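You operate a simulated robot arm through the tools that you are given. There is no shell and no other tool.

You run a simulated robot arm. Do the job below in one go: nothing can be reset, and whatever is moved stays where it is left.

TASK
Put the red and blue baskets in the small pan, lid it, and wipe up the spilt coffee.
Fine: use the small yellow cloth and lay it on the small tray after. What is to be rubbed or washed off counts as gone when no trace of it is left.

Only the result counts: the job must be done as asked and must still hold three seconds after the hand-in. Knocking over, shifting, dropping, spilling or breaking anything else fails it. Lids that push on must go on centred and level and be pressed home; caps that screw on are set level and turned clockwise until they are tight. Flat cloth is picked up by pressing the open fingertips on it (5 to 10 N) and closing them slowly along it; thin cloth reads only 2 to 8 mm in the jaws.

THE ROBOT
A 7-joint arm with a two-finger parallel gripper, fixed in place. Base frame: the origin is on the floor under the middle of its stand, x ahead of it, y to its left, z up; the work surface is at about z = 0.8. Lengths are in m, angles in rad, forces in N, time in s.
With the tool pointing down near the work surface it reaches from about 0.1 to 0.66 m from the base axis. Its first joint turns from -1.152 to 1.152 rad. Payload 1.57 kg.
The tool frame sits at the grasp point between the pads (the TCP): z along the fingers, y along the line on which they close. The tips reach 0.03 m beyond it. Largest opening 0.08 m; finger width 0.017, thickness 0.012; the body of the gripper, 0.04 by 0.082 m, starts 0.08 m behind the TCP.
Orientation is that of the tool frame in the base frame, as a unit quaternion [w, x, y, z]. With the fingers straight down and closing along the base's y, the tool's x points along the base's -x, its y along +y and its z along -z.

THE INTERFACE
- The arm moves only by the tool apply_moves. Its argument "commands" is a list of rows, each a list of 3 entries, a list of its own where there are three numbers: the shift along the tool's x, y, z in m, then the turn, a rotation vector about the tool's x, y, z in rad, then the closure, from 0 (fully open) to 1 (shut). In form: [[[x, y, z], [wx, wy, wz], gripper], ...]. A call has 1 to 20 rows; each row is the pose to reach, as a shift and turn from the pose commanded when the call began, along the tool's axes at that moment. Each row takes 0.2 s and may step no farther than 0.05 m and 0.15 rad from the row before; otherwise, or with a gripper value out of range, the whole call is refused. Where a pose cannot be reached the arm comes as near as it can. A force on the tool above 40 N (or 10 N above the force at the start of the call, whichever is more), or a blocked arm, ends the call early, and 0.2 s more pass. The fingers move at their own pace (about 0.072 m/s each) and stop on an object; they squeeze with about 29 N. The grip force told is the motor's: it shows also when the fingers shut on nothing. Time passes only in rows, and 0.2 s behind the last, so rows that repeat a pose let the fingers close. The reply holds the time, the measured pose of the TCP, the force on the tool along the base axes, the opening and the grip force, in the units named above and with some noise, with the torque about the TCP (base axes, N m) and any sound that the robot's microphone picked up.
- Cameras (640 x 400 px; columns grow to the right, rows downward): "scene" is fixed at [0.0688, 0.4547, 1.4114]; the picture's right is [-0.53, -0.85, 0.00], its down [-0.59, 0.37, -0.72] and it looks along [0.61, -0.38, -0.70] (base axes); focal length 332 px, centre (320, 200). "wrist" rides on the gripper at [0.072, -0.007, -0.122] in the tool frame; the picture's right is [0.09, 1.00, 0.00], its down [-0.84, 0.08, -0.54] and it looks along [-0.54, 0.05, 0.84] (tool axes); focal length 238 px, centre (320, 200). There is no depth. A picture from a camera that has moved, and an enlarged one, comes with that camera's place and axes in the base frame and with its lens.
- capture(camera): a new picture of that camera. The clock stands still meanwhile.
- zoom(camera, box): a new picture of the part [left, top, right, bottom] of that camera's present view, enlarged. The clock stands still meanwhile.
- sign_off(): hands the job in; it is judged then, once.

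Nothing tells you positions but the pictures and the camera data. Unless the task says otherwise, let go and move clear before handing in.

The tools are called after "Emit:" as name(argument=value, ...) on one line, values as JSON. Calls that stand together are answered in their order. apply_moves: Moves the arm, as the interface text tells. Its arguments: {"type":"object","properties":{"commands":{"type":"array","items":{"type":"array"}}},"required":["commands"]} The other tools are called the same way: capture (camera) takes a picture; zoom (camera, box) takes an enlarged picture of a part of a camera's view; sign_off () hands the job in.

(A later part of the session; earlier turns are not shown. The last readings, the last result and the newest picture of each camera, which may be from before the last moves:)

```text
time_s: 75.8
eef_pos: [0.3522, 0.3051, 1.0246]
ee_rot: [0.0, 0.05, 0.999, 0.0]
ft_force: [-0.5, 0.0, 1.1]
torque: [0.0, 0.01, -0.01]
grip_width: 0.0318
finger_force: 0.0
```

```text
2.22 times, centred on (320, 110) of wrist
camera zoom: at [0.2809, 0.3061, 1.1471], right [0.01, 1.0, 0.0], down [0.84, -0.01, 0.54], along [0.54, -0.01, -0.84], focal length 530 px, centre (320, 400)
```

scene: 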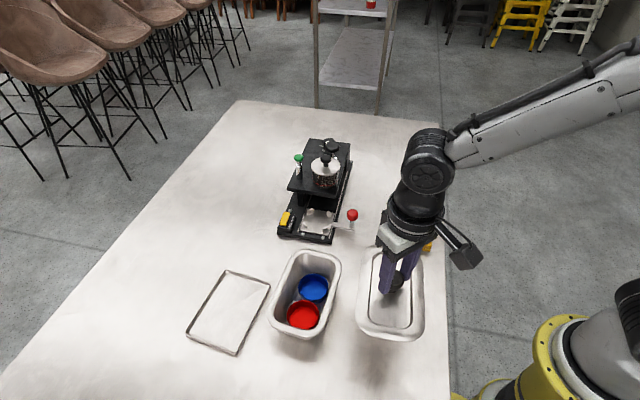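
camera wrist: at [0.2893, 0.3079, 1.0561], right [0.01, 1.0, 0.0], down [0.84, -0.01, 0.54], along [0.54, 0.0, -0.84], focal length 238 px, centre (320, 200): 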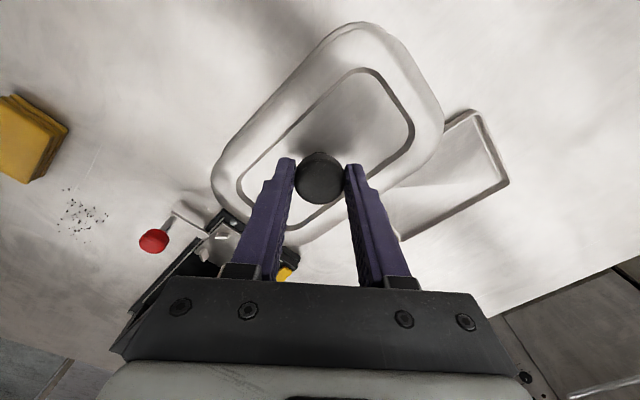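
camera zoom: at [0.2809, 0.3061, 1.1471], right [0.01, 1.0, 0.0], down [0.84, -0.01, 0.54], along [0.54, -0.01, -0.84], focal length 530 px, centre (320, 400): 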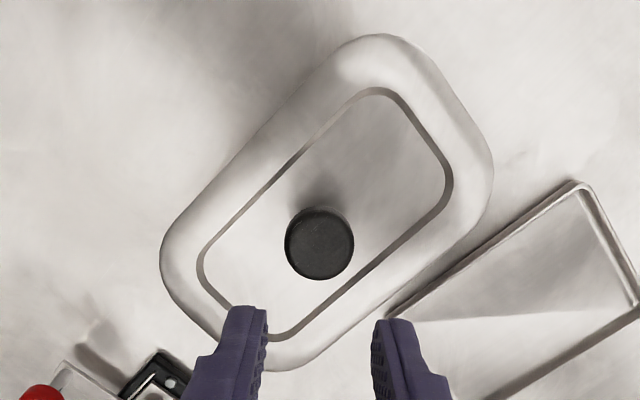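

The lid sits flush with only a thin, even line of rim showing, so it is home. Next is the cloth near (0.372, -0.012): I'll go there and turn the gripper so it closes across the cloth's short side.

Emit:
apply_moves(commands=[[[-0.0055, -0.0394, 0.0], [0, 0, 0.096], 0.3], [[-0.0109, -0.0788, 0.0], [0, 0, 0.192], 0], [[-0.0164, -0.1182, 0.0], [0, 0, 0.288], 0], [[-0.0219, -0.1576, 0.005], [0, 0, 0.384], 0], [[-0.0273, -0.197, 0.01], [0, 0, 0.48], 0], [[-0.0328, -0.2364, 0.02], [0, 0, 0.576], 0], [[-0.0382, -0.2758, 0.03], [0, 0, 0.672], 0], [[-0.0437, -0.3152, 0.035], [0, 0, 0.77], 0], [[-0.0437, -0.3152, 0.035], [0, 0, 0.77], 0], [[-0.0437, -0.3152, 0.035], [0, 0, 0.77], 0]])

Emit:
capture(camera="wrist")

Emit:
zoom(camera="scene", box=[350, 180, 450, 270])

Emit:
zoom(camera="scene", box=[260, 230, 360, 350])

```text
time_s: 78.0
eef_pos: [0.3643, -0.0113, 0.99]
ee_rot: [-0.001, 0.422, 0.907, 0.0]
ft_force: [0.1, -0.4, -0.3]
torque: [0.0, -0.03, 0.01]
grip_width: 0.08
finger_force: 0.1
```

```text
taken
camera wrist: at [0.3143, 0.0384, 1.112], right [0.7, 0.71, 0.0], down [0.6, -0.59, 0.54], along [0.39, -0.38, -0.84], focal length 238 px, centre (320, 200)
```

wrist: 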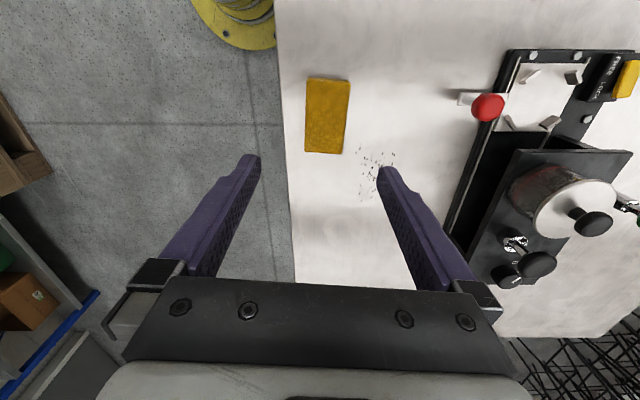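

```text
4.44 times, centred on (400, 225) of scene
camera zoom: at [0.0688, 0.4547, 1.4114], right [-0.53, -0.85, 0.0], down [-0.59, 0.37, -0.72], along [0.61, -0.38, -0.7], focal length 1474 px, centre (-36, 89)
```

zoom: 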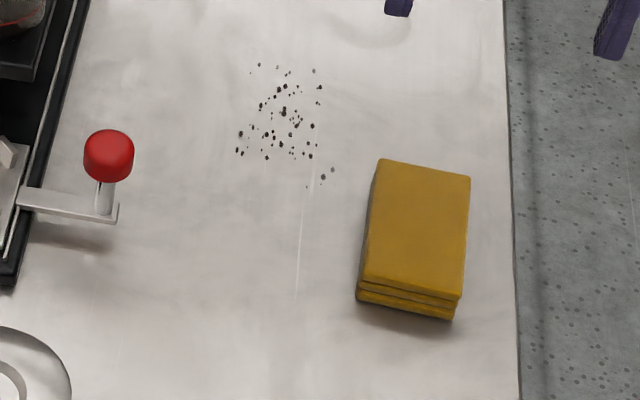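

```text
3.33 times, centred on (310, 290) of scene
camera zoom: at [0.0688, 0.4547, 1.4114], right [-0.53, -0.85, 0.0], down [-0.59, 0.37, -0.72], along [0.61, -0.38, -0.7], focal length 1105 px, centre (353, -100)
```

zoom: 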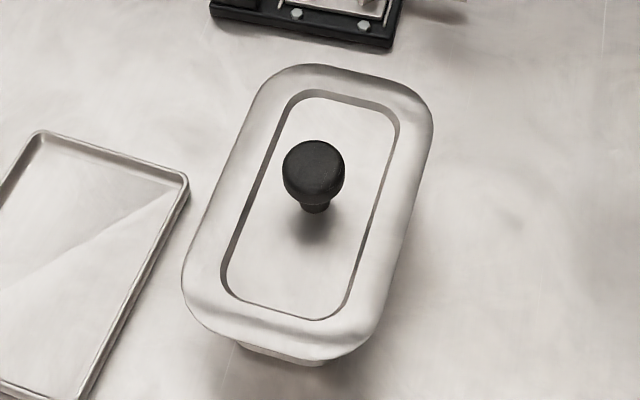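

Emit:
zoom(camera="wrist", box=[280, 60, 420, 210])

Emit:
zoom(camera="wrist", box=[296, 65, 360, 165])

Emit:
zoom(camera="wrist", box=[345, 135, 415, 205])

```text
2.67 times, centred on (350, 135) of wrist
camera zoom: at [0.3143, 0.0384, 1.112], right [0.7, 0.71, 0.0], down [0.6, -0.59, 0.54], along [0.39, -0.38, -0.84], focal length 636 px, centre (240, 373)
```

zoom: 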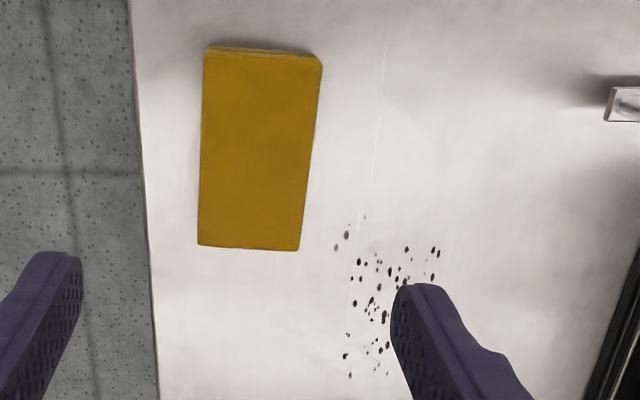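

```text
4.00 times, centred on (328, 115) of wrist
camera zoom: at [0.3143, 0.0384, 1.112], right [0.7, 0.71, 0.0], down [0.6, -0.59, 0.54], along [0.39, -0.38, -0.84], focal length 953 px, centre (288, 540)
```

zoom: 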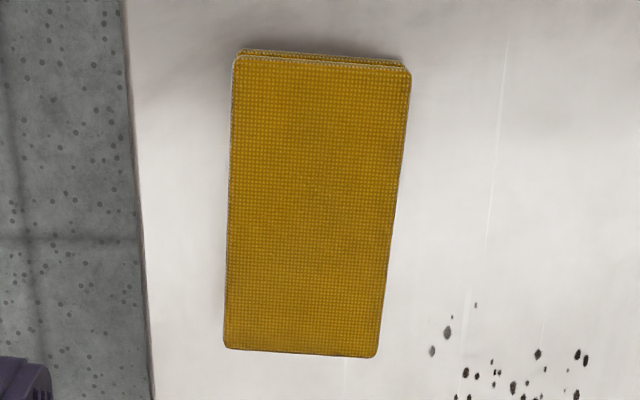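

```text
5.71 times, centred on (380, 170) of wrist
camera zoom: at [0.3143, 0.0384, 1.112], right [0.7, 0.71, 0.0], down [0.6, -0.59, 0.54], along [0.39, -0.38, -0.84], focal length 1362 px, centre (-23, 371)
```

zoom: 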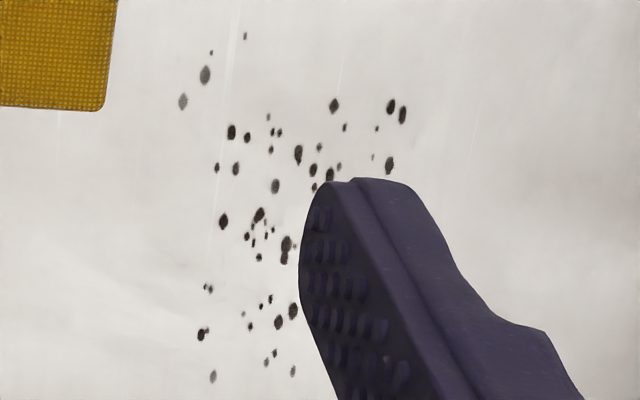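

The cloth measures about 0.085 x 0.049 m at 131.8°, centred at (0.3726, -0.0097) and roughly 17 mm thick. The specks span x 0.43–0.53 and y -0.07–0.025. I'll line up and come down around the cloth's long sides.

Emit:
apply_moves(commands=[[[-0.0012, 0.0034, 0.03], [0, 0, -0.015], 0], [[-0.0023, 0.0067, 0.06], [0, 0, -0.03], 0], [[-0.0023, 0.0067, 0.09], [0, 0, -0.03], 0], [[-0.0023, 0.0067, 0.09], [0, 0, -0.03], 0], [[-0.0023, 0.0067, 0.09], [0, 0, -0.03], 0]])

Emit:
capture(camera="wrist")

Emit:
zoom(camera="scene", box=[360, 180, 460, 270])

```text
time_s: 79.2
eef_pos: [0.37, -0.0129, 0.8989]
ee_rot: [0.0, 0.408, 0.913, -0.001]
ft_force: [-0.3, 0.2, -0.7]
torque: [0.05, -0.01, -0.01]
grip_width: 0.0798
finger_force: 0.0
```

```text
taken
camera wrist: at [0.3197, 0.0364, 1.0209], right [0.68, 0.73, 0.0], down [0.62, -0.57, 0.54], along [0.4, -0.37, -0.84], focal length 238 px, centre (320, 200)
```

wrist: 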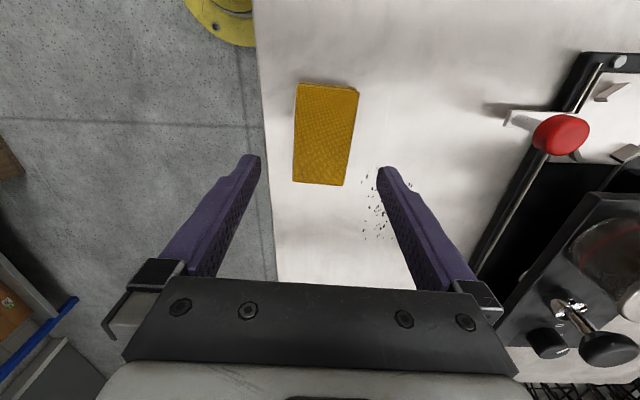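

```text
4.44 times, centred on (410, 225) of scene
camera zoom: at [0.0688, 0.4547, 1.4114], right [-0.53, -0.85, 0.0], down [-0.59, 0.37, -0.72], along [0.61, -0.38, -0.7], focal length 1474 px, centre (-80, 89)
```

zoom: 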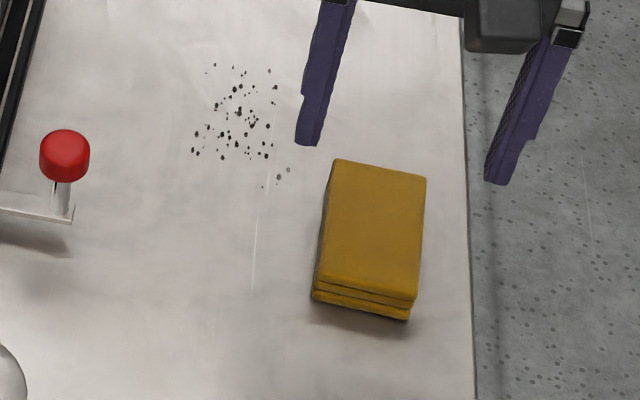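

Emit:
apply_moves(commands=[[[0.0024, 0.0015, 0.02], [0, 0, 0], 0], [[0.0024, 0.0015, 0.04], [0, 0, 0], 0], [[0.0024, 0.0015, 0.055], [0, 0, 0], 0], [[0.0024, 0.0015, 0.063], [0, 0, 0], 0], [[0.0024, 0.0015, 0.063], [0, 0, 0], 0]])

Emit:
capture(camera="wrist")

Emit:
zoom(camera="scene", box=[370, 190, 460, 270])

```text
time_s: 80.4
eef_pos: [0.3718, -0.0077, 0.8372]
ee_rot: [-0.001, 0.408, 0.913, 0.001]
ft_force: [0.1, 0.6, -0.6]
torque: [-0.01, -0.01, 0.0]
grip_width: 0.0798
finger_force: 0.0
```

```text
taken
camera wrist: at [0.3185, 0.0411, 0.9588], right [0.68, 0.73, 0.0], down [0.62, -0.57, 0.54], along [0.4, -0.37, -0.84], focal length 238 px, centre (320, 200)
```

wrist: 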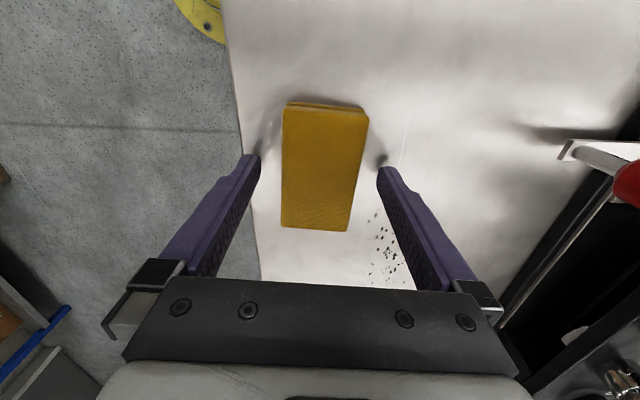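

```text
5.00 times, centred on (415, 230) of scene
camera zoom: at [0.0688, 0.4547, 1.4114], right [-0.53, -0.85, 0.0], down [-0.59, 0.37, -0.72], along [0.61, -0.38, -0.7], focal length 1658 px, centre (-155, 50)
```

zoom: 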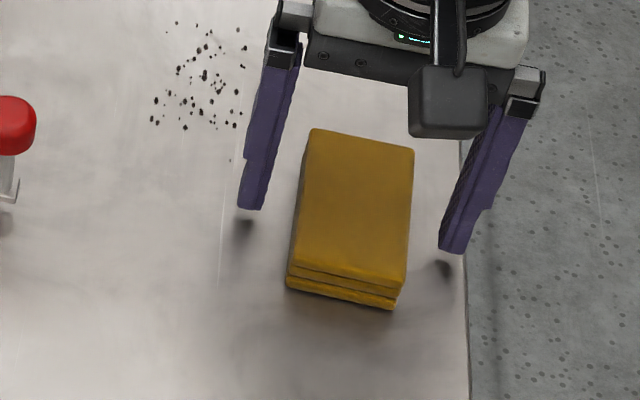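

The fingers straddle the cloth, tips about 7 mm above the table. I'll close slowly.

Emit:
apply_moves(commands=[[[0, 0, 0.001], [0, 0, 0], 0.1], [[0, 0, 0.001], [0, 0, 0], 0.2], [[0, 0, 0.001], [0, 0, 0], 0.27], [[0, 0, 0.001], [0, 0, 0], 0.33], [[0, 0, 0.001], [0, 0, 0], 0.37], [[0, 0, 0.001], [0, 0, 0], 0.42], [[0, 0, 0.001], [0, 0, 0], 0.47]])

Emit:
capture(camera="wrist")

Emit:
zoom(camera="scene", box=[370, 190, 460, 270])

```text
time_s: 82.0
eef_pos: [0.3696, -0.0068, 0.8356]
ee_rot: [0.0, 0.409, 0.913, 0.0]
ft_force: [0.1, -0.4, 0.4]
torque: [0.01, -0.02, 0.0]
grip_width: 0.0486
finger_force: 29.2
```

```text
taken
camera wrist: at [0.3188, 0.0411, 0.9578], right [0.68, 0.73, 0.0], down [0.62, -0.57, 0.54], along [0.4, -0.37, -0.84], focal length 238 px, centre (320, 200)
```

wrist: 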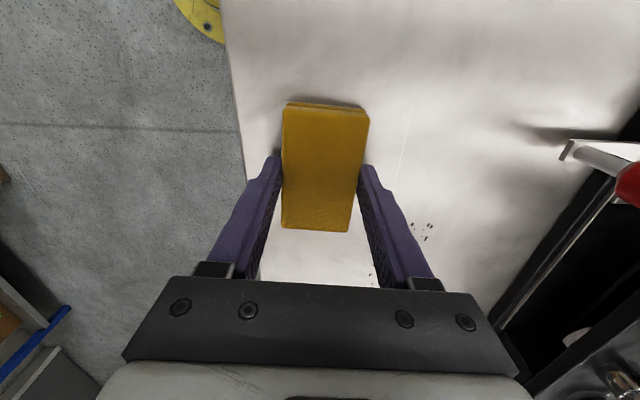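

```text
5.00 times, centred on (415, 230) of scene
camera zoom: at [0.0688, 0.4547, 1.4114], right [-0.53, -0.85, 0.0], down [-0.59, 0.37, -0.72], along [0.61, -0.38, -0.7], focal length 1658 px, centre (-155, 50)
```

zoom: 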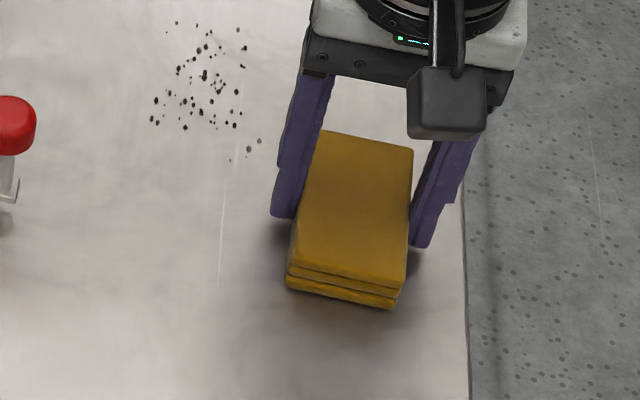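

The cloth is held firmly across its sides (0.0486 m, 29 N). I'll lift it and carry it over the start of the spill.

Emit:
apply_moves(commands=[[[0, 0, -0.01], [0, 0, 0], 0.6], [[0, 0, -0.03], [0, 0, 0], 0.6], [[-0.0115, 0.019, -0.03], [0, 0, 0], 0.6], [[-0.023, 0.038, -0.03], [0, 0, 0], 0.6], [[-0.0346, 0.0573, -0.03], [0, 0, 0], 0.6], [[-0.0346, 0.0573, -0.015], [0, 0, 0], 0.6], [[-0.0346, 0.0573, -0.006], [0, 0, 0], 0.6], [[-0.0346, 0.0573, -0.003], [0, 0, 0], 0.6]])

Emit:
capture(camera="wrist")

Emit:
zoom(camera="scene", box=[340, 160, 460, 260])

```text
time_s: 83.8
eef_pos: [0.4373, 0.0045, 0.8393]
ee_rot: [0.0, 0.408, 0.913, 0.0]
ft_force: [-0.7, 0.4, 0.1]
torque: [0.03, 0.0, 0.0]
grip_width: 0.049
finger_force: 28.9
```

```text
taken
camera wrist: at [0.3855, 0.0536, 0.9614], right [0.68, 0.73, 0.0], down [0.62, -0.57, 0.54], along [0.4, -0.37, -0.84], focal length 238 px, centre (320, 200)
```

wrist: 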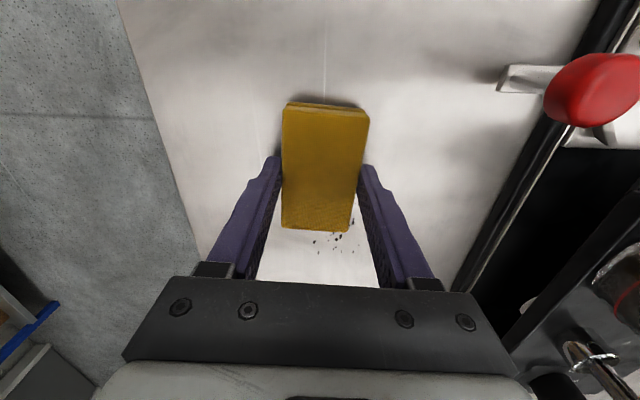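

```text
4.00 times, centred on (400, 210) of scene
camera zoom: at [0.0688, 0.4547, 1.4114], right [-0.53, -0.85, 0.0], down [-0.59, 0.37, -0.72], along [0.61, -0.38, -0.7], focal length 1326 px, centre (0, 160)
```

zoom: 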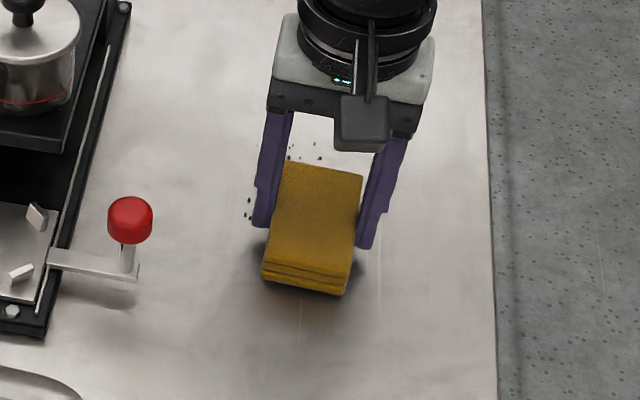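

Emit:
apply_moves(commands=[[[0, 0, 0.002], [0, 0, 0], 0.6], [[0, 0, 0.0035], [0, 0, 0], 0.6], [[0, 0, 0.0042], [0, 0, 0], 0.6]])

```text
time_s: 84.6
eef_pos: [0.4377, 0.0042, 0.8366]
ee_rot: [0.001, 0.409, 0.913, 0.001]
ft_force: [-0.7, -1.8, 6.6]
torque: [-0.03, 0.19, 0.0]
grip_width: 0.0488
finger_force: 28.8
```

6.6 N of contact. I'll make the first stroke away along the spill and back.

Emit:
apply_moves(commands=[[[-0.015, 0, 0], [0, 0, 0], 0.6], [[-0.03, 0, 0], [0, 0, 0], 0.6], [[-0.045, 0, 0], [0, 0, 0], 0.6], [[-0.06, 0, 0], [0, 0, 0], 0.6]])

Emit:
zoom(camera="scene", box=[340, 160, 460, 260])

Emit:
capture(camera="wrist")

```text
time_s: 85.6
eef_pos: [0.4778, -0.0405, 0.836]
ee_rot: [0.001, 0.407, 0.913, 0.0]
ft_force: [-4.7, 3.7, 13.7]
torque: [0.09, 0.02, -0.06]
grip_width: 0.0487
finger_force: 28.8
```

```text
4.00 times, centred on (400, 210) of scene
camera zoom: at [0.0684, 0.4548, 1.4114], right [-0.53, -0.85, 0.0], down [-0.59, 0.37, -0.72], along [0.61, -0.38, -0.7], focal length 1326 px, centre (0, 160)
```

zoom: 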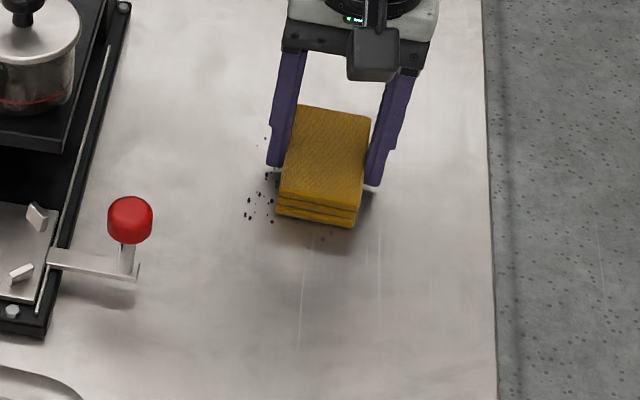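

```text
taken
camera wrist: at [0.4246, 0.0085, 0.9574], right [0.68, 0.73, 0.0], down [0.62, -0.57, 0.54], along [0.4, -0.37, -0.84], focal length 238 px, centre (320, 200)
```

wrist: 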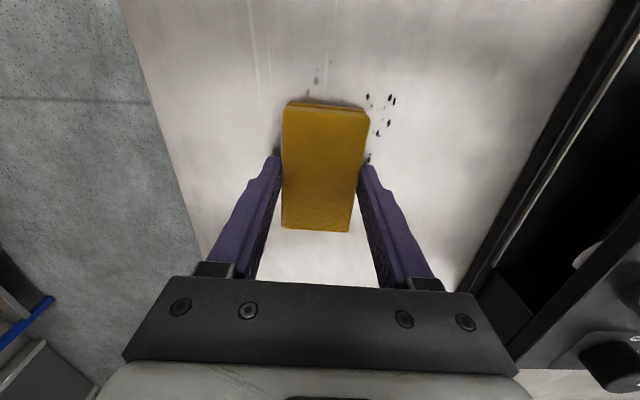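

The specks come off under the cloth, though one leaves a faint mark. I'll do longer strokes to and fro along this lane.

Emit:
apply_moves(commands=[[[-0.015, 0, -0.0003], [0, 0, 0], 0.6], [[-0.03, 0, -0.0003], [0, 0, 0], 0.6], [[-0.045, 0, -0.0003], [0, 0, 0], 0.6], [[-0.03, 0, -0.0003], [0, 0, 0], 0.6], [[-0.01, 0, -0.0003], [0, 0, 0], 0.6], [[0.01, 0, -0.0003], [0, 0, 0], 0.6], [[0.03, 0, -0.0003], [0, 0, 0], 0.6], [[0.05, 0, -0.0003], [0, 0, 0], 0.6], [[0.07, 0, -0.0003], [0, 0, 0], 0.6], [[0.05, 0, -0.0003], [0, 0, 0], 0.6], [[0.03, 0, -0.0003], [0, 0, 0], 0.6], [[0.01, 0, -0.0003], [0, 0, 0], 0.6], [[-0.01, 0, -0.0003], [0, 0, 0], 0.6], [[-0.03, 0, -0.0003], [0, 0, 0], 0.6], [[-0.045, 0, -0.0003], [0, 0, 0], 0.6]])

Emit:
capture(camera="wrist")

Emit:
zoom(camera="scene", box=[340, 160, 460, 260])

```text
time_s: 88.8
eef_pos: [0.5062, -0.0732, 0.8363]
ee_rot: [0.0, 0.409, 0.913, 0.0]
ft_force: [-5.9, 6.4, 19.1]
torque: [0.17, 0.1, -0.05]
grip_width: 0.0489
finger_force: 28.6
```

```text
taken
camera wrist: at [0.4544, -0.0245, 0.9571], right [0.68, 0.73, 0.0], down [0.62, -0.57, 0.54], along [0.4, -0.37, -0.84], focal length 238 px, centre (320, 200)
```

wrist: 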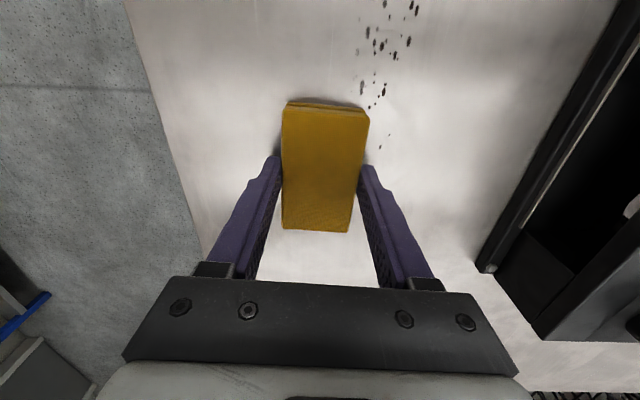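

```text
4.00 times, centred on (400, 210) of scene
camera zoom: at [0.0683, 0.4549, 1.4114], right [-0.53, -0.85, 0.0], down [-0.59, 0.37, -0.72], along [0.61, -0.38, -0.7], focal length 1326 px, centre (0, 160)
```

zoom: 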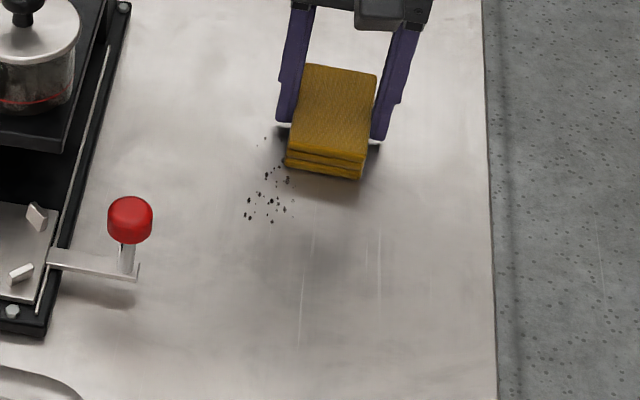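

The first lane is clean; the rest lies in the next lane toward the machine. I'll shift 28 mm over and stroke there.

Emit:
apply_moves(commands=[[[0, 0.014, -0.001], [0, 0, 0], 0.6], [[0, 0.028, -0.001], [0, 0, 0], 0.6], [[0.015, 0.028, -0.001], [0, 0, 0], 0.6], [[0.035, 0.028, -0.001], [0, 0, 0], 0.6], [[0.055, 0.028, -0.001], [0, 0, 0], 0.6], [[0.075, 0.028, -0.001], [0, 0, 0], 0.6], [[0.095, 0.028, -0.001], [0, 0, 0], 0.6], [[0.115, 0.028, -0.001], [0, 0, 0], 0.6], [[0.095, 0.028, -0.001], [0, 0, 0], 0.6], [[0.075, 0.028, -0.001], [0, 0, 0], 0.6], [[0.055, 0.028, -0.001], [0, 0, 0], 0.6], [[0.035, 0.028, -0.001], [0, 0, 0], 0.6], [[0.015, 0.028, -0.001], [0, 0, 0], 0.6], [[0, 0.028, -0.001], [0, 0, 0], 0.6]])

Emit:
capture(camera="wrist")

Emit:
zoom(camera="scene", box=[340, 160, 460, 260])

```text
time_s: 91.8
eef_pos: [0.5275, -0.0555, 0.8375]
ee_rot: [0.0, 0.409, 0.913, 0.0]
ft_force: [-0.4, -0.4, -0.6]
torque: [0.0, 0.05, 0.0]
grip_width: 0.0487
finger_force: 29.1
```

```text
taken
camera wrist: at [0.4755, -0.0063, 0.9592], right [0.68, 0.73, 0.0], down [0.62, -0.57, 0.54], along [0.4, -0.37, -0.84], focal length 238 px, centre (320, 200)
```

wrist: 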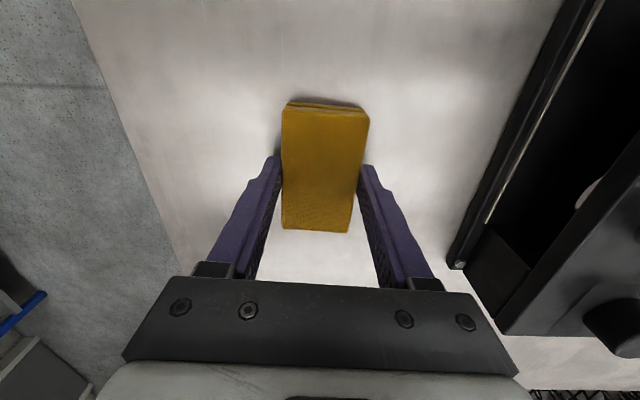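

```text
4.00 times, centred on (400, 210) of scene
camera zoom: at [0.0688, 0.4547, 1.4114], right [-0.53, -0.85, 0.0], down [-0.59, 0.37, -0.72], along [0.61, -0.38, -0.7], focal length 1326 px, centre (0, 160)
```

zoom: 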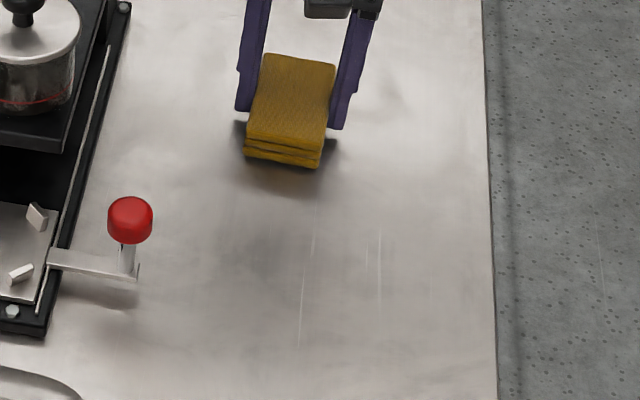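

The visible specks are all gone. Contact was light at the far end, so I'll press a bit and go over the middle and far part again before inspecting.

Emit:
apply_moves(commands=[[[0, 0, 0.001], [0, 0, 0], 0.6], [[0, 0, 0.0016], [0, 0, 0], 0.6], [[0.02, 0, 0.0016], [0, 0, 0], 0.6], [[0.04, 0, 0.0016], [0, 0, 0], 0.6], [[0.06, 0, 0.0014], [0, 0, 0], 0.6], [[0.04, -0.007, 0.0014], [0, 0, 0], 0.6], [[0.02, -0.014, 0.0014], [0, 0, 0], 0.6], [[0.0, -0.014, 0.0014], [0, 0, 0], 0.6], [[0.02, -0.014, 0.0014], [0, 0, 0], 0.6], [[0.04, -0.014, 0.0012], [0, 0, 0], 0.6], [[0.06, -0.014, 0.0012], [0, 0, 0], 0.6], [[0.08, -0.014, 0.001], [0, 0, 0], 0.6], [[0.1, -0.014, 0.0008], [0, 0, 0], 0.6], [[0.12, -0.014, 0.0006], [0, 0, 0], 0.6]])

Emit:
zoom(camera="scene", box=[340, 160, 460, 260])

Emit:
zoom(camera="scene", box=[370, 185, 430, 225])

```text
time_s: 94.8
eef_pos: [0.4356, 0.0251, 0.8346]
ee_rot: [0.0, 0.409, 0.912, 0.0]
ft_force: [1.5, -2.1, 4.1]
torque: [-0.1, -0.2, -0.01]
grip_width: 0.0487
finger_force: 28.9
```

```text
4.00 times, centred on (400, 210) of scene
camera zoom: at [0.0687, 0.4546, 1.4114], right [-0.53, -0.85, 0.0], down [-0.59, 0.37, -0.72], along [0.61, -0.38, -0.7], focal length 1326 px, centre (0, 160)
```

zoom: 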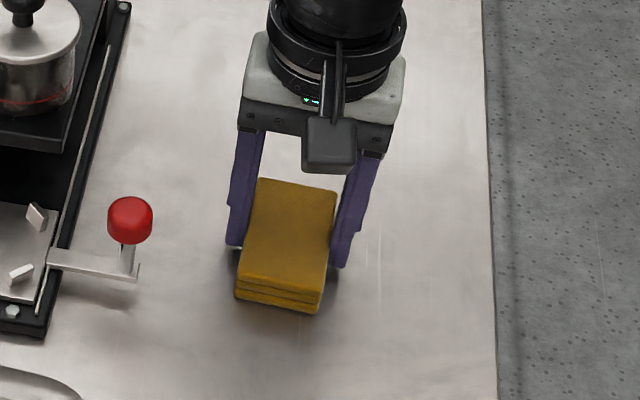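

```text
10.00 times, centred on (400, 205) of scene
camera zoom: at [0.0687, 0.4546, 1.4114], right [-0.53, -0.85, 0.0], down [-0.59, 0.37, -0.72], along [0.61, -0.38, -0.7], focal length 3316 px, centre (-480, 150)
```

zoom: 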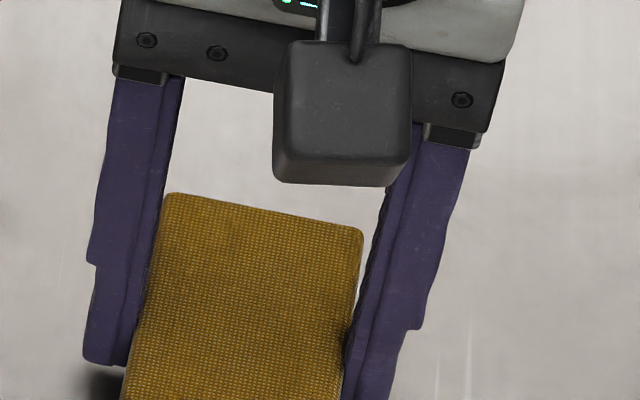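

I'll lift the cloth clear to the side and inspect the whole area closely.

Emit:
apply_moves(commands=[[[0, 0, -0.03], [0, 0, 0], 0.6], [[0, -0.02, -0.06], [0, 0, 0], 0.6], [[0.01, -0.05, -0.09], [0, 0, 0], 0.6], [[0.02, -0.08, -0.12], [0, 0, 0], 0.6], [[0.02, -0.08, -0.12], [0, 0, 0], 0.6], [[0.02, -0.08, -0.12], [0, 0, 0], 0.6]])

Emit:
zoom(camera="scene", box=[355, 175, 435, 235])

Emit:
zoom(camera="scene", box=[370, 190, 410, 215])

Emit:
capture(camera="wrist")

Emit:
zoom(camera="wrist", box=[355, 80, 475, 250])

```text
time_s: 96.2
eef_pos: [0.3634, -0.0111, 0.9572]
ee_rot: [0.0, 0.407, 0.913, 0.0]
ft_force: [0.1, 0.9, -1.3]
torque: [-0.01, 0.02, -0.02]
grip_width: 0.049
finger_force: 28.9
```

```text
6.67 times, centred on (395, 205) of scene
camera zoom: at [0.0688, 0.4547, 1.4114], right [-0.53, -0.85, 0.0], down [-0.59, 0.37, -0.72], along [0.61, -0.38, -0.7], focal length 2211 px, centre (-180, 167)
```

zoom: 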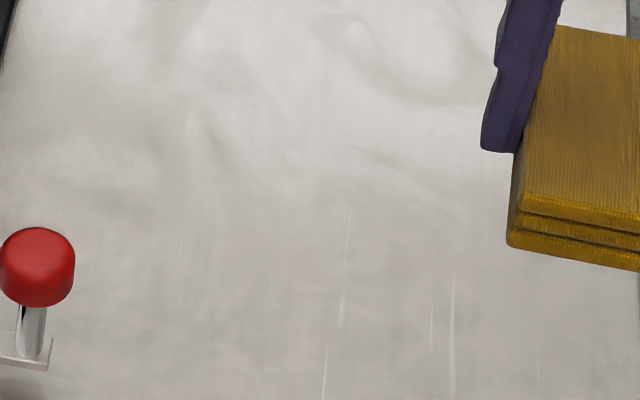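

```text
16.00 times, centred on (390, 202) of scene
camera zoom: at [0.0688, 0.4547, 1.4114], right [-0.53, -0.85, 0.0], down [-0.59, 0.37, -0.72], along [0.61, -0.38, -0.7], focal length 5306 px, centre (-800, 160)
```

zoom: 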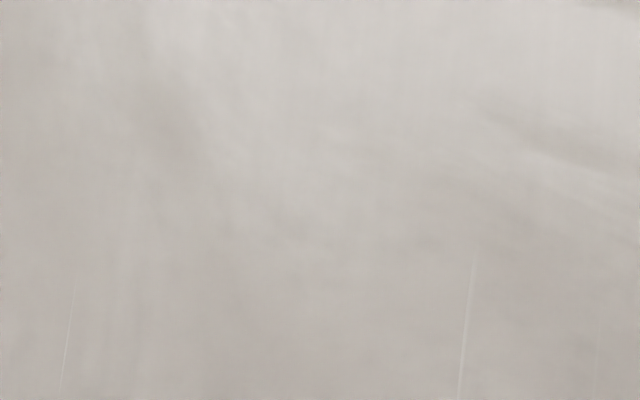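

```text
taken
camera wrist: at [0.3118, 0.0371, 1.0785], right [0.68, 0.73, 0.0], down [0.62, -0.57, 0.54], along [0.4, -0.37, -0.84], focal length 238 px, centre (320, 200)
```

wrist: 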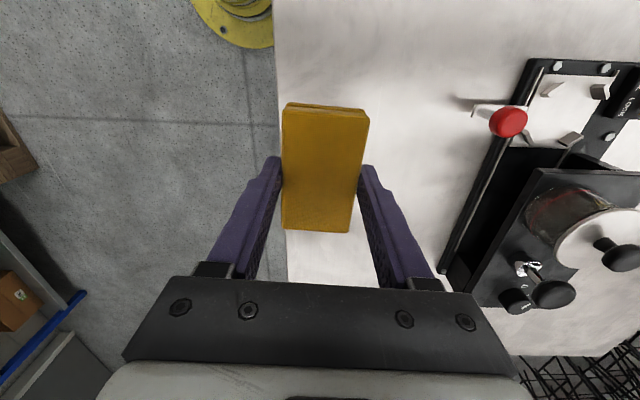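

```text
2.35 times, centred on (415, 165) of wrist
camera zoom: at [0.3118, 0.0371, 1.0785], right [0.68, 0.73, 0.0], down [0.62, -0.57, 0.54], along [0.4, -0.37, -0.84], focal length 561 px, centre (96, 282)
```

zoom: 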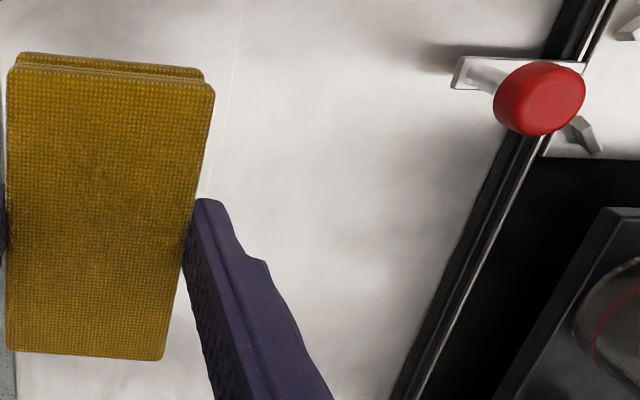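

Emit:
zoom(camera="scene", box=[362, 208, 402, 233])

Emit:
zoom(camera="scene", box=[390, 200, 430, 225])

Emit:
zoom(camera="scene", box=[370, 172, 410, 197])

Emit:
zoom(camera="wrist", box=[370, 130, 450, 180])

Emit:
zoom(camera="wrist", box=[390, 170, 470, 220])

```text
16.00 times, centred on (382, 220) of scene
camera zoom: at [0.0688, 0.4547, 1.4114], right [-0.53, -0.85, 0.0], down [-0.59, 0.37, -0.72], along [0.61, -0.38, -0.7], focal length 5306 px, centre (-672, -128)
```

zoom: 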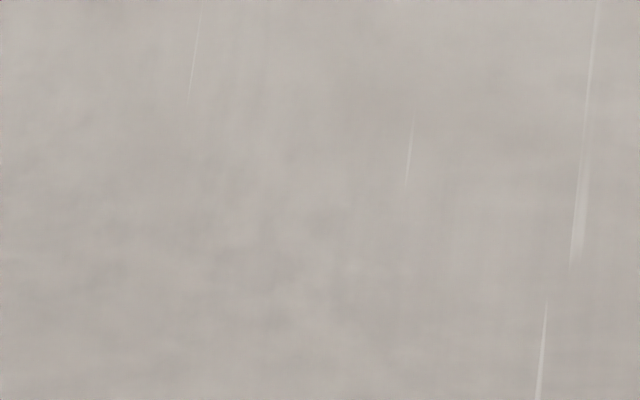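

```text
16.00 times, centred on (410, 212) of scene
camera zoom: at [0.0688, 0.4547, 1.4114], right [-0.53, -0.85, 0.0], down [-0.59, 0.37, -0.72], along [0.61, -0.38, -0.7], focal length 5306 px, centre (-1120, 0)
```

zoom: 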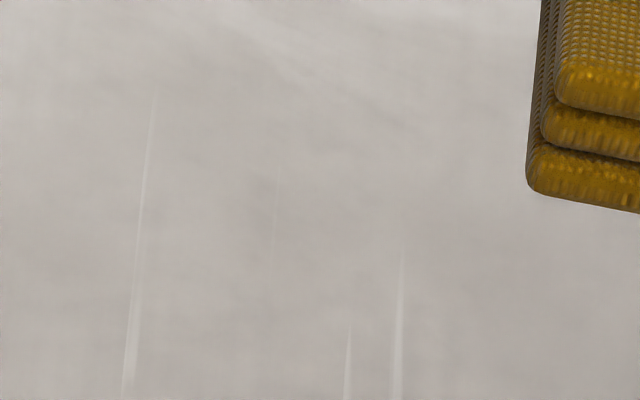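

```text
16.00 times, centred on (390, 184) of scene
camera zoom: at [0.0688, 0.4547, 1.4114], right [-0.53, -0.85, 0.0], down [-0.59, 0.37, -0.72], along [0.61, -0.38, -0.7], focal length 5306 px, centre (-800, 448)
```

zoom: 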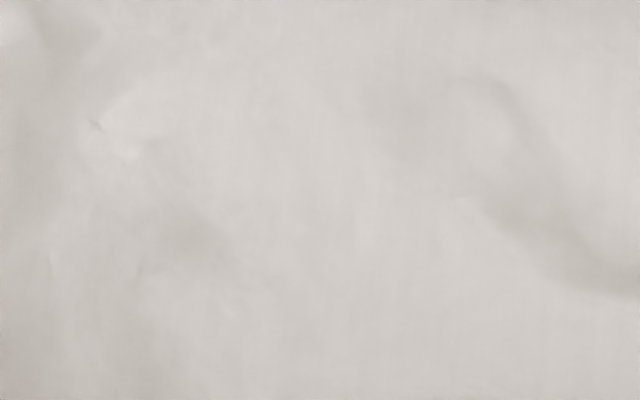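

```text
8.00 times, centred on (410, 155) of wrist
camera zoom: at [0.3118, 0.0371, 1.0785], right [0.68, 0.73, 0.0], down [0.62, -0.57, 0.54], along [0.4, -0.37, -0.84], focal length 1907 px, centre (-400, 560)
```

zoom: 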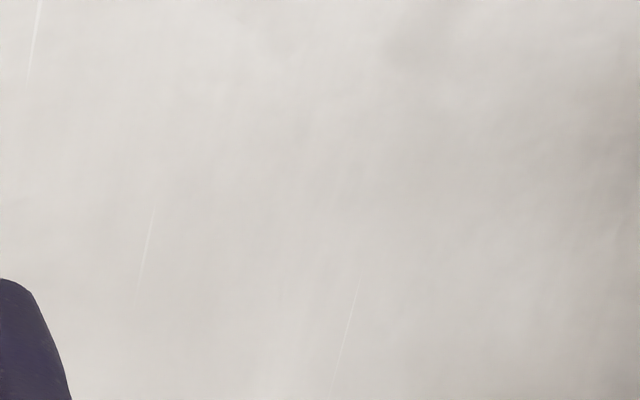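

```text
8.00 times, centred on (430, 195) of wrist
camera zoom: at [0.3118, 0.0371, 1.0785], right [0.68, 0.73, 0.0], down [0.62, -0.57, 0.54], along [0.4, -0.37, -0.84], focal length 1907 px, centre (-560, 240)
```

zoom: 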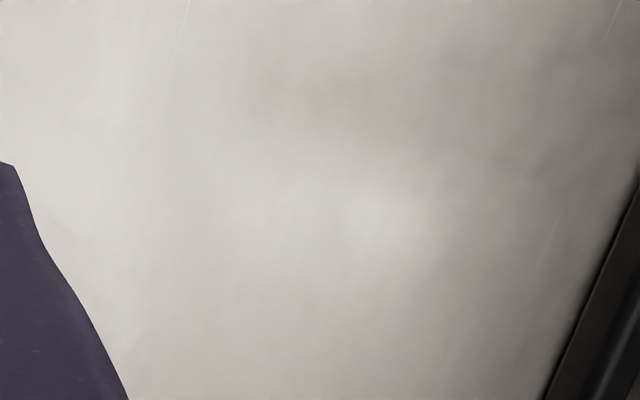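

The area looks clean; the pale lines are scratches that were there before. For safety I'll make one more full pass with good pressure.

Emit:
apply_moves(commands=[[[-0.01, 0.04, 0.02], [0, 0, 0], 0.6], [[-0.02, 0.08, 0.04], [0, 0, 0], 0.6], [[-0.02, 0.096, 0.075], [0, 0, 0], 0.6], [[-0.02, 0.096, 0.105], [0, 0, 0], 0.6], [[-0.02, 0.096, 0.117], [0, 0, 0], 0.6], [[-0.02, 0.096, 0.1205], [0, 0, 0], 0.6]])

```text
time_s: 97.6
eef_pos: [0.4489, 0.0364, 0.8364]
ee_rot: [0.001, 0.408, 0.913, -0.001]
ft_force: [-1.3, 0.2, -0.7]
torque: [0.0, 0.01, 0.02]
grip_width: 0.0484
finger_force: 29.9
```

Emit:
apply_moves(commands=[[[0, 0, 0.001], [0, 0, 0], 0.6], [[-0.01, 0, 0.0016], [0, 0, 0], 0.6], [[-0.03, 0, 0.0018], [0, 0, 0], 0.6], [[-0.05, 0, 0.002], [0, 0, 0], 0.6], [[-0.07, 0, 0.0021], [0, 0, 0], 0.6], [[-0.09, 0, 0.0022], [0, 0, 0], 0.6], [[-0.11, 0, 0.0023], [0, 0, 0], 0.6], [[-0.125, 0, 0.0023], [0, 0, 0], 0.6]])

```text
time_s: 99.4
eef_pos: [0.532, -0.0578, 0.8359]
ee_rot: [0.001, 0.409, 0.913, 0.0]
ft_force: [-5.7, 5.6, 18.4]
torque: [0.17, 0.33, -0.08]
grip_width: 0.0488
finger_force: 29.4
```

Emit:
apply_moves(commands=[[[0, -0.014, -0.0006], [0, 0, 0], 0.6], [[0.02, -0.014, -0.0007], [0, 0, 0], 0.6], [[0.04, -0.014, -0.0008], [0, 0, 0], 0.6], [[0.06, -0.014, -0.0009], [0, 0, 0], 0.6], [[0.08, -0.014, -0.001], [0, 0, 0], 0.6], [[0.1, -0.014, -0.0011], [0, 0, 0], 0.6], [[0.125, -0.014, -0.0012], [0, 0, 0], 0.6], [[0.125, -0.03, -0.0012], [0, 0, 0], 0.6], [[0.1, -0.03, -0.001], [0, 0, 0], 0.6], [[0.08, -0.03, -0.0009], [0, 0, 0], 0.6], [[0.06, -0.03, -0.0008], [0, 0, 0], 0.6], [[0.04, -0.03, -0.0007], [0, 0, 0], 0.6], [[0.02, -0.03, -0.0006], [0, 0, 0], 0.6], [[0.0, -0.03, -0.0005], [0, 0, 0], 0.6], [[0.03, -0.038, -0.0007], [0, 0, 0], 0.6], [[0.06, -0.038, -0.0008], [0, 0, 0], 0.6], [[0.09, -0.038, -0.001], [0, 0, 0], 0.6], [[0.125, -0.038, -0.0012], [0, 0, 0], 0.6]])

Emit:
zoom(camera="scene", box=[340, 160, 460, 260])

```text
time_s: 103.2
eef_pos: [0.4238, 0.0113, 0.8341]
ee_rot: [0.004, 0.407, 0.913, 0.001]
ft_force: [7.2, -6.6, 19.1]
torque: [-0.27, 0.0, 0.08]
grip_width: 0.0488
finger_force: 28.7
```

```text
4.00 times, centred on (400, 210) of scene
camera zoom: at [0.0687, 0.4545, 1.4115], right [-0.53, -0.85, 0.0], down [-0.59, 0.37, -0.72], along [0.61, -0.38, -0.7], focal length 1326 px, centre (0, 160)
```

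zoom: 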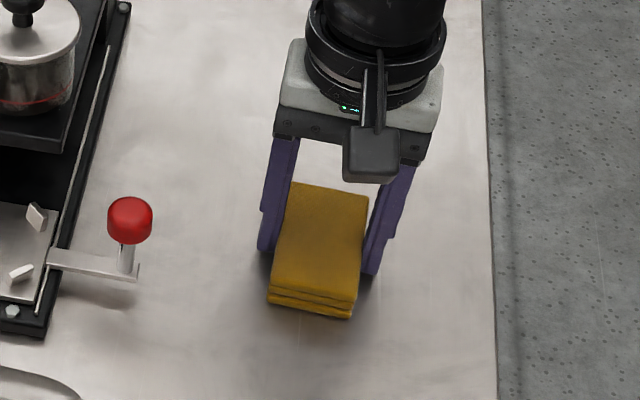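

The counter is clean. I'll lift the cloth high, swing it round past the machine and over to the tray near (0.431, 0.440).

Emit:
apply_moves(commands=[[[0, 0, -0.04], [0, 0, 0], 0.6], [[0, 0, -0.08], [0, 0, 0], 0.6], [[0, 0, -0.12], [0, 0, 0], 0.6], [[0, 0, -0.165], [0, 0, 0], 0.6], [[0.034, 0.0184, -0.18], [0, 0, 0], 0.6], [[0.068, 0.0368, -0.19], [0, 0, 0], 0.6], [[0.102, 0.0551, -0.19], [0, 0, 0], 0.6], [[0.136, 0.0735, -0.19], [0, 0, 0], 0.6], [[0.1701, 0.0919, -0.19], [0, 0, 0], 0.6], [[0.1942, 0.1249, -0.19], [0, 0, 0], 0.6], [[0.2184, 0.1579, -0.19], [0, 0, 0], 0.6], [[0.2425, 0.191, -0.19], [0, 0, 0], 0.6], [[0.2666, 0.224, -0.19], [0, 0, 0], 0.6], [[0.2908, 0.257, -0.19], [0, 0, 0], 0.6], [[0.3149, 0.29, -0.18], [0, 0, 0], 0.6], [[0.3149, 0.29, -0.165], [0, 0, 0], 0.6], [[0.3149, 0.29, -0.165], [0, 0, 0], 0.6]])

Emit:
capture(camera="wrist")

Emit:
capture(camera="scene")

```text
time_s: 106.8
eef_pos: [0.4272, 0.44, 0.9992]
ee_rot: [0.0, 0.409, 0.913, -0.001]
ft_force: [-0.9, 0.6, 0.1]
torque: [-0.03, -0.04, 0.03]
grip_width: 0.0489
finger_force: 28.8
```

```text
taken
camera wrist: at [0.3753, 0.4882, 1.1212], right [0.68, 0.73, 0.0], down [0.62, -0.57, 0.54], along [0.4, -0.37, -0.84], focal length 238 px, centre (320, 200)
```

wrist: 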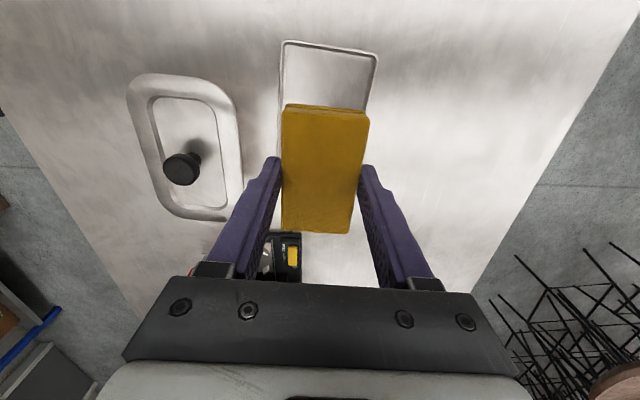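

```text
taken
```

scene: 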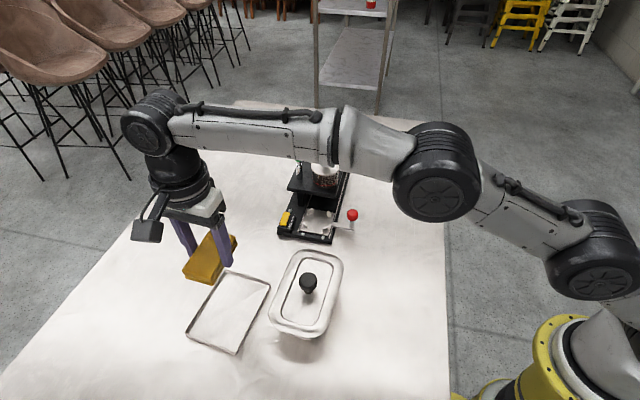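

Emit:
zoom(camera="wrist", box=[250, 30, 410, 190])

Emit:
zoom(camera="scene", box=[170, 220, 290, 370])

```text
2.50 times, centred on (330, 110) of wrist
camera zoom: at [0.3753, 0.4882, 1.1212], right [0.68, 0.73, 0.0], down [0.62, -0.57, 0.54], along [0.4, -0.37, -0.84], focal length 596 px, centre (295, 425)
```

zoom: 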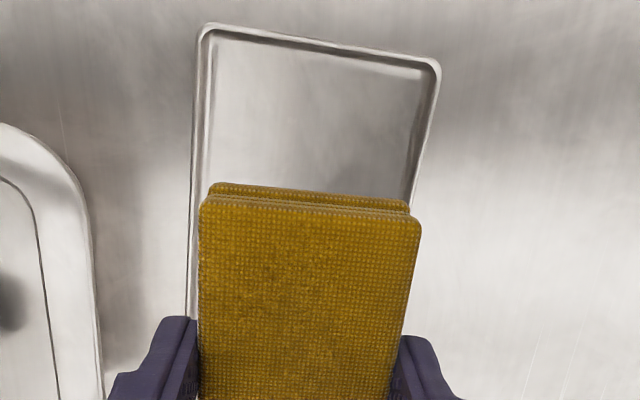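

```text
2.67 times, centred on (230, 295) of scene
camera zoom: at [0.0688, 0.4547, 1.4114], right [-0.53, -0.85, 0.0], down [-0.59, 0.37, -0.72], along [0.61, -0.38, -0.7], focal length 884 px, centre (560, -53)
```

zoom: 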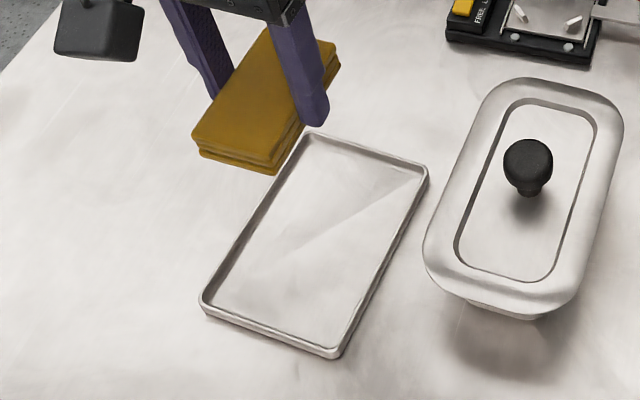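

The tray is centred at (0.431, 0.440) with the same orientation as the cloth. I'll centre over it and lower.

Emit:
apply_moves(commands=[[[0.0006, 0.0034, 0.03], [0, 0, 0], 0.6], [[0.0006, 0.0034, 0.06], [0, 0, 0], 0.6], [[0.0006, 0.0034, 0.09], [0, 0, 0], 0.6], [[0.0006, 0.0034, 0.12], [0, 0, 0], 0.6], [[0.0006, 0.0034, 0.135], [0, 0, 0], 0.6], [[0.0006, 0.0034, 0.135], [0, 0, 0], 0.6]])

Emit:
zoom(camera="scene", box=[170, 240, 290, 370])

Emit:
capture(camera="wrist")

```text
time_s: 108.2
eef_pos: [0.4297, 0.4398, 0.8627]
ee_rot: [0.001, 0.408, 0.913, 0.0]
ft_force: [0.6, 1.3, -0.2]
torque: [0.04, -0.02, 0.0]
grip_width: 0.0488
finger_force: 29.1
```

```text
3.08 times, centred on (230, 305) of scene
camera zoom: at [0.0688, 0.4547, 1.4114], right [-0.53, -0.85, 0.0], down [-0.59, 0.37, -0.72], along [0.61, -0.38, -0.7], focal length 1020 px, centre (597, -123)
```

zoom: 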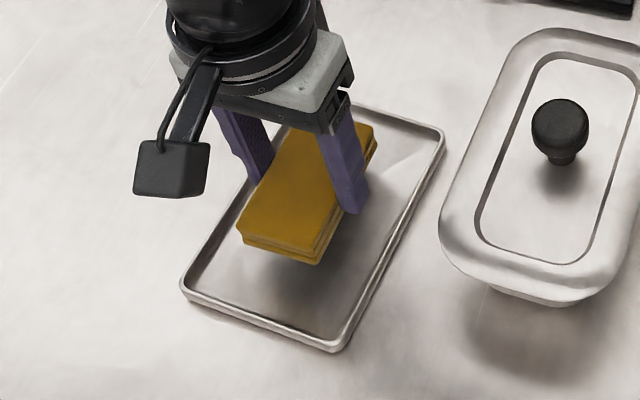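

```text
taken
camera wrist: at [0.3771, 0.4896, 0.9854], right [0.68, 0.73, 0.0], down [0.62, -0.57, 0.54], along [0.4, -0.37, -0.84], focal length 238 px, centre (320, 200)
```

wrist: 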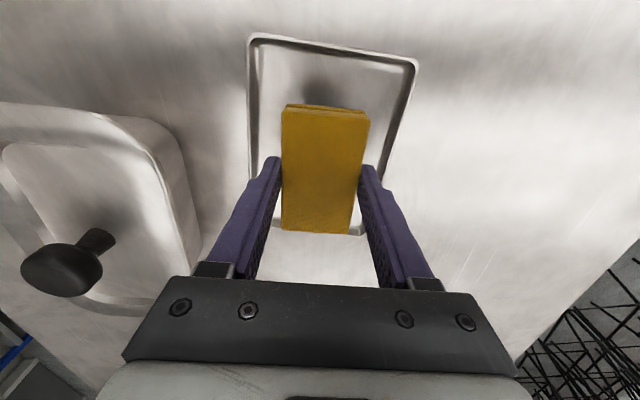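

Emit:
apply_moves(commands=[[[0, 0, 0.01], [0, 0, 0], 0.6], [[0, 0, 0.018], [0, 0, 0], 0.6], [[0, 0, 0.021], [0, 0, 0], 0.6]])

Emit:
zoom(camera="scene", box=[170, 240, 290, 370])

```text
time_s: 109.0
eef_pos: [0.4284, 0.4412, 0.8429]
ee_rot: [0.0, 0.409, 0.913, 0.0]
ft_force: [-0.9, -0.9, 0.0]
torque: [-0.02, 0.0, 0.01]
grip_width: 0.0486
finger_force: 28.8
```

```text
3.08 times, centred on (230, 305) of scene
camera zoom: at [0.0688, 0.4547, 1.4114], right [-0.53, -0.85, 0.0], down [-0.59, 0.37, -0.72], along [0.61, -0.38, -0.7], focal length 1020 px, centre (597, -123)
```

zoom: 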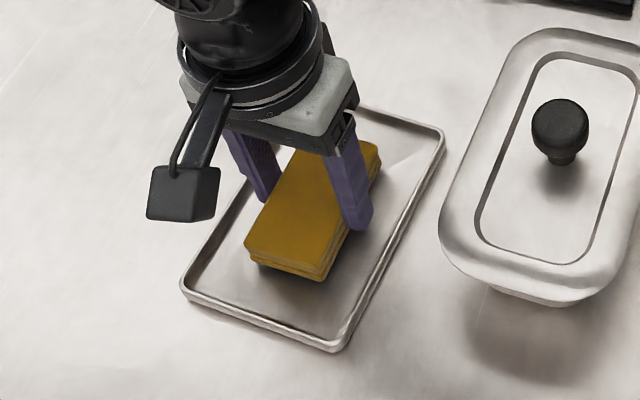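

Emit:
apply_moves(commands=[[[0, 0, 0.0015], [0, 0, 0], 0.6], [[0, 0, 0.003], [0, 0, 0], 0.6], [[0, 0, 0.0045], [0, 0, 0], 0.6]])

```text
time_s: 109.8
eef_pos: [0.4283, 0.4405, 0.8387]
ee_rot: [0.0, 0.408, 0.913, 0.0]
ft_force: [-0.3, 0.6, 0.1]
torque: [0.0, 0.0, 0.05]
grip_width: 0.049
finger_force: 28.6
```

Emit:
apply_moves(commands=[[[0, 0, 0.001], [0, 0, 0], 0.6], [[0, 0, 0.002], [0, 0, 0], 0.6]])

Emit:
zoom(camera="scene", box=[180, 260, 280, 360])

```text
time_s: 110.4
eef_pos: [0.4284, 0.4405, 0.8382]
ee_rot: [0.001, 0.407, 0.914, 0.002]
ft_force: [-1.3, 0.1, 4.6]
torque: [-0.22, -0.07, -0.05]
grip_width: 0.0485
finger_force: 29.2
```

```text
4.00 times, centred on (230, 310) of scene
camera zoom: at [0.0686, 0.4546, 1.4114], right [-0.53, -0.85, 0.0], down [-0.59, 0.37, -0.72], along [0.61, -0.38, -0.7], focal length 1326 px, centre (680, -240)
```

zoom: 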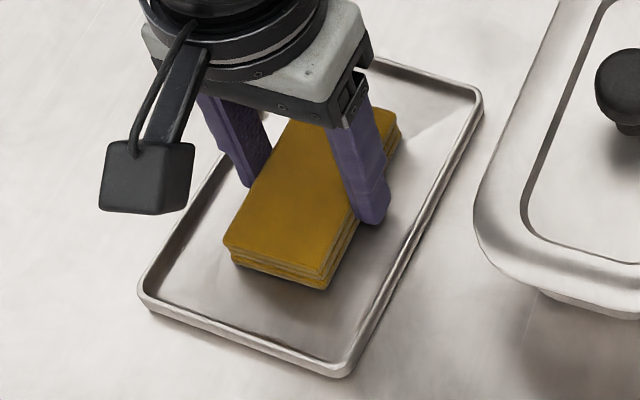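

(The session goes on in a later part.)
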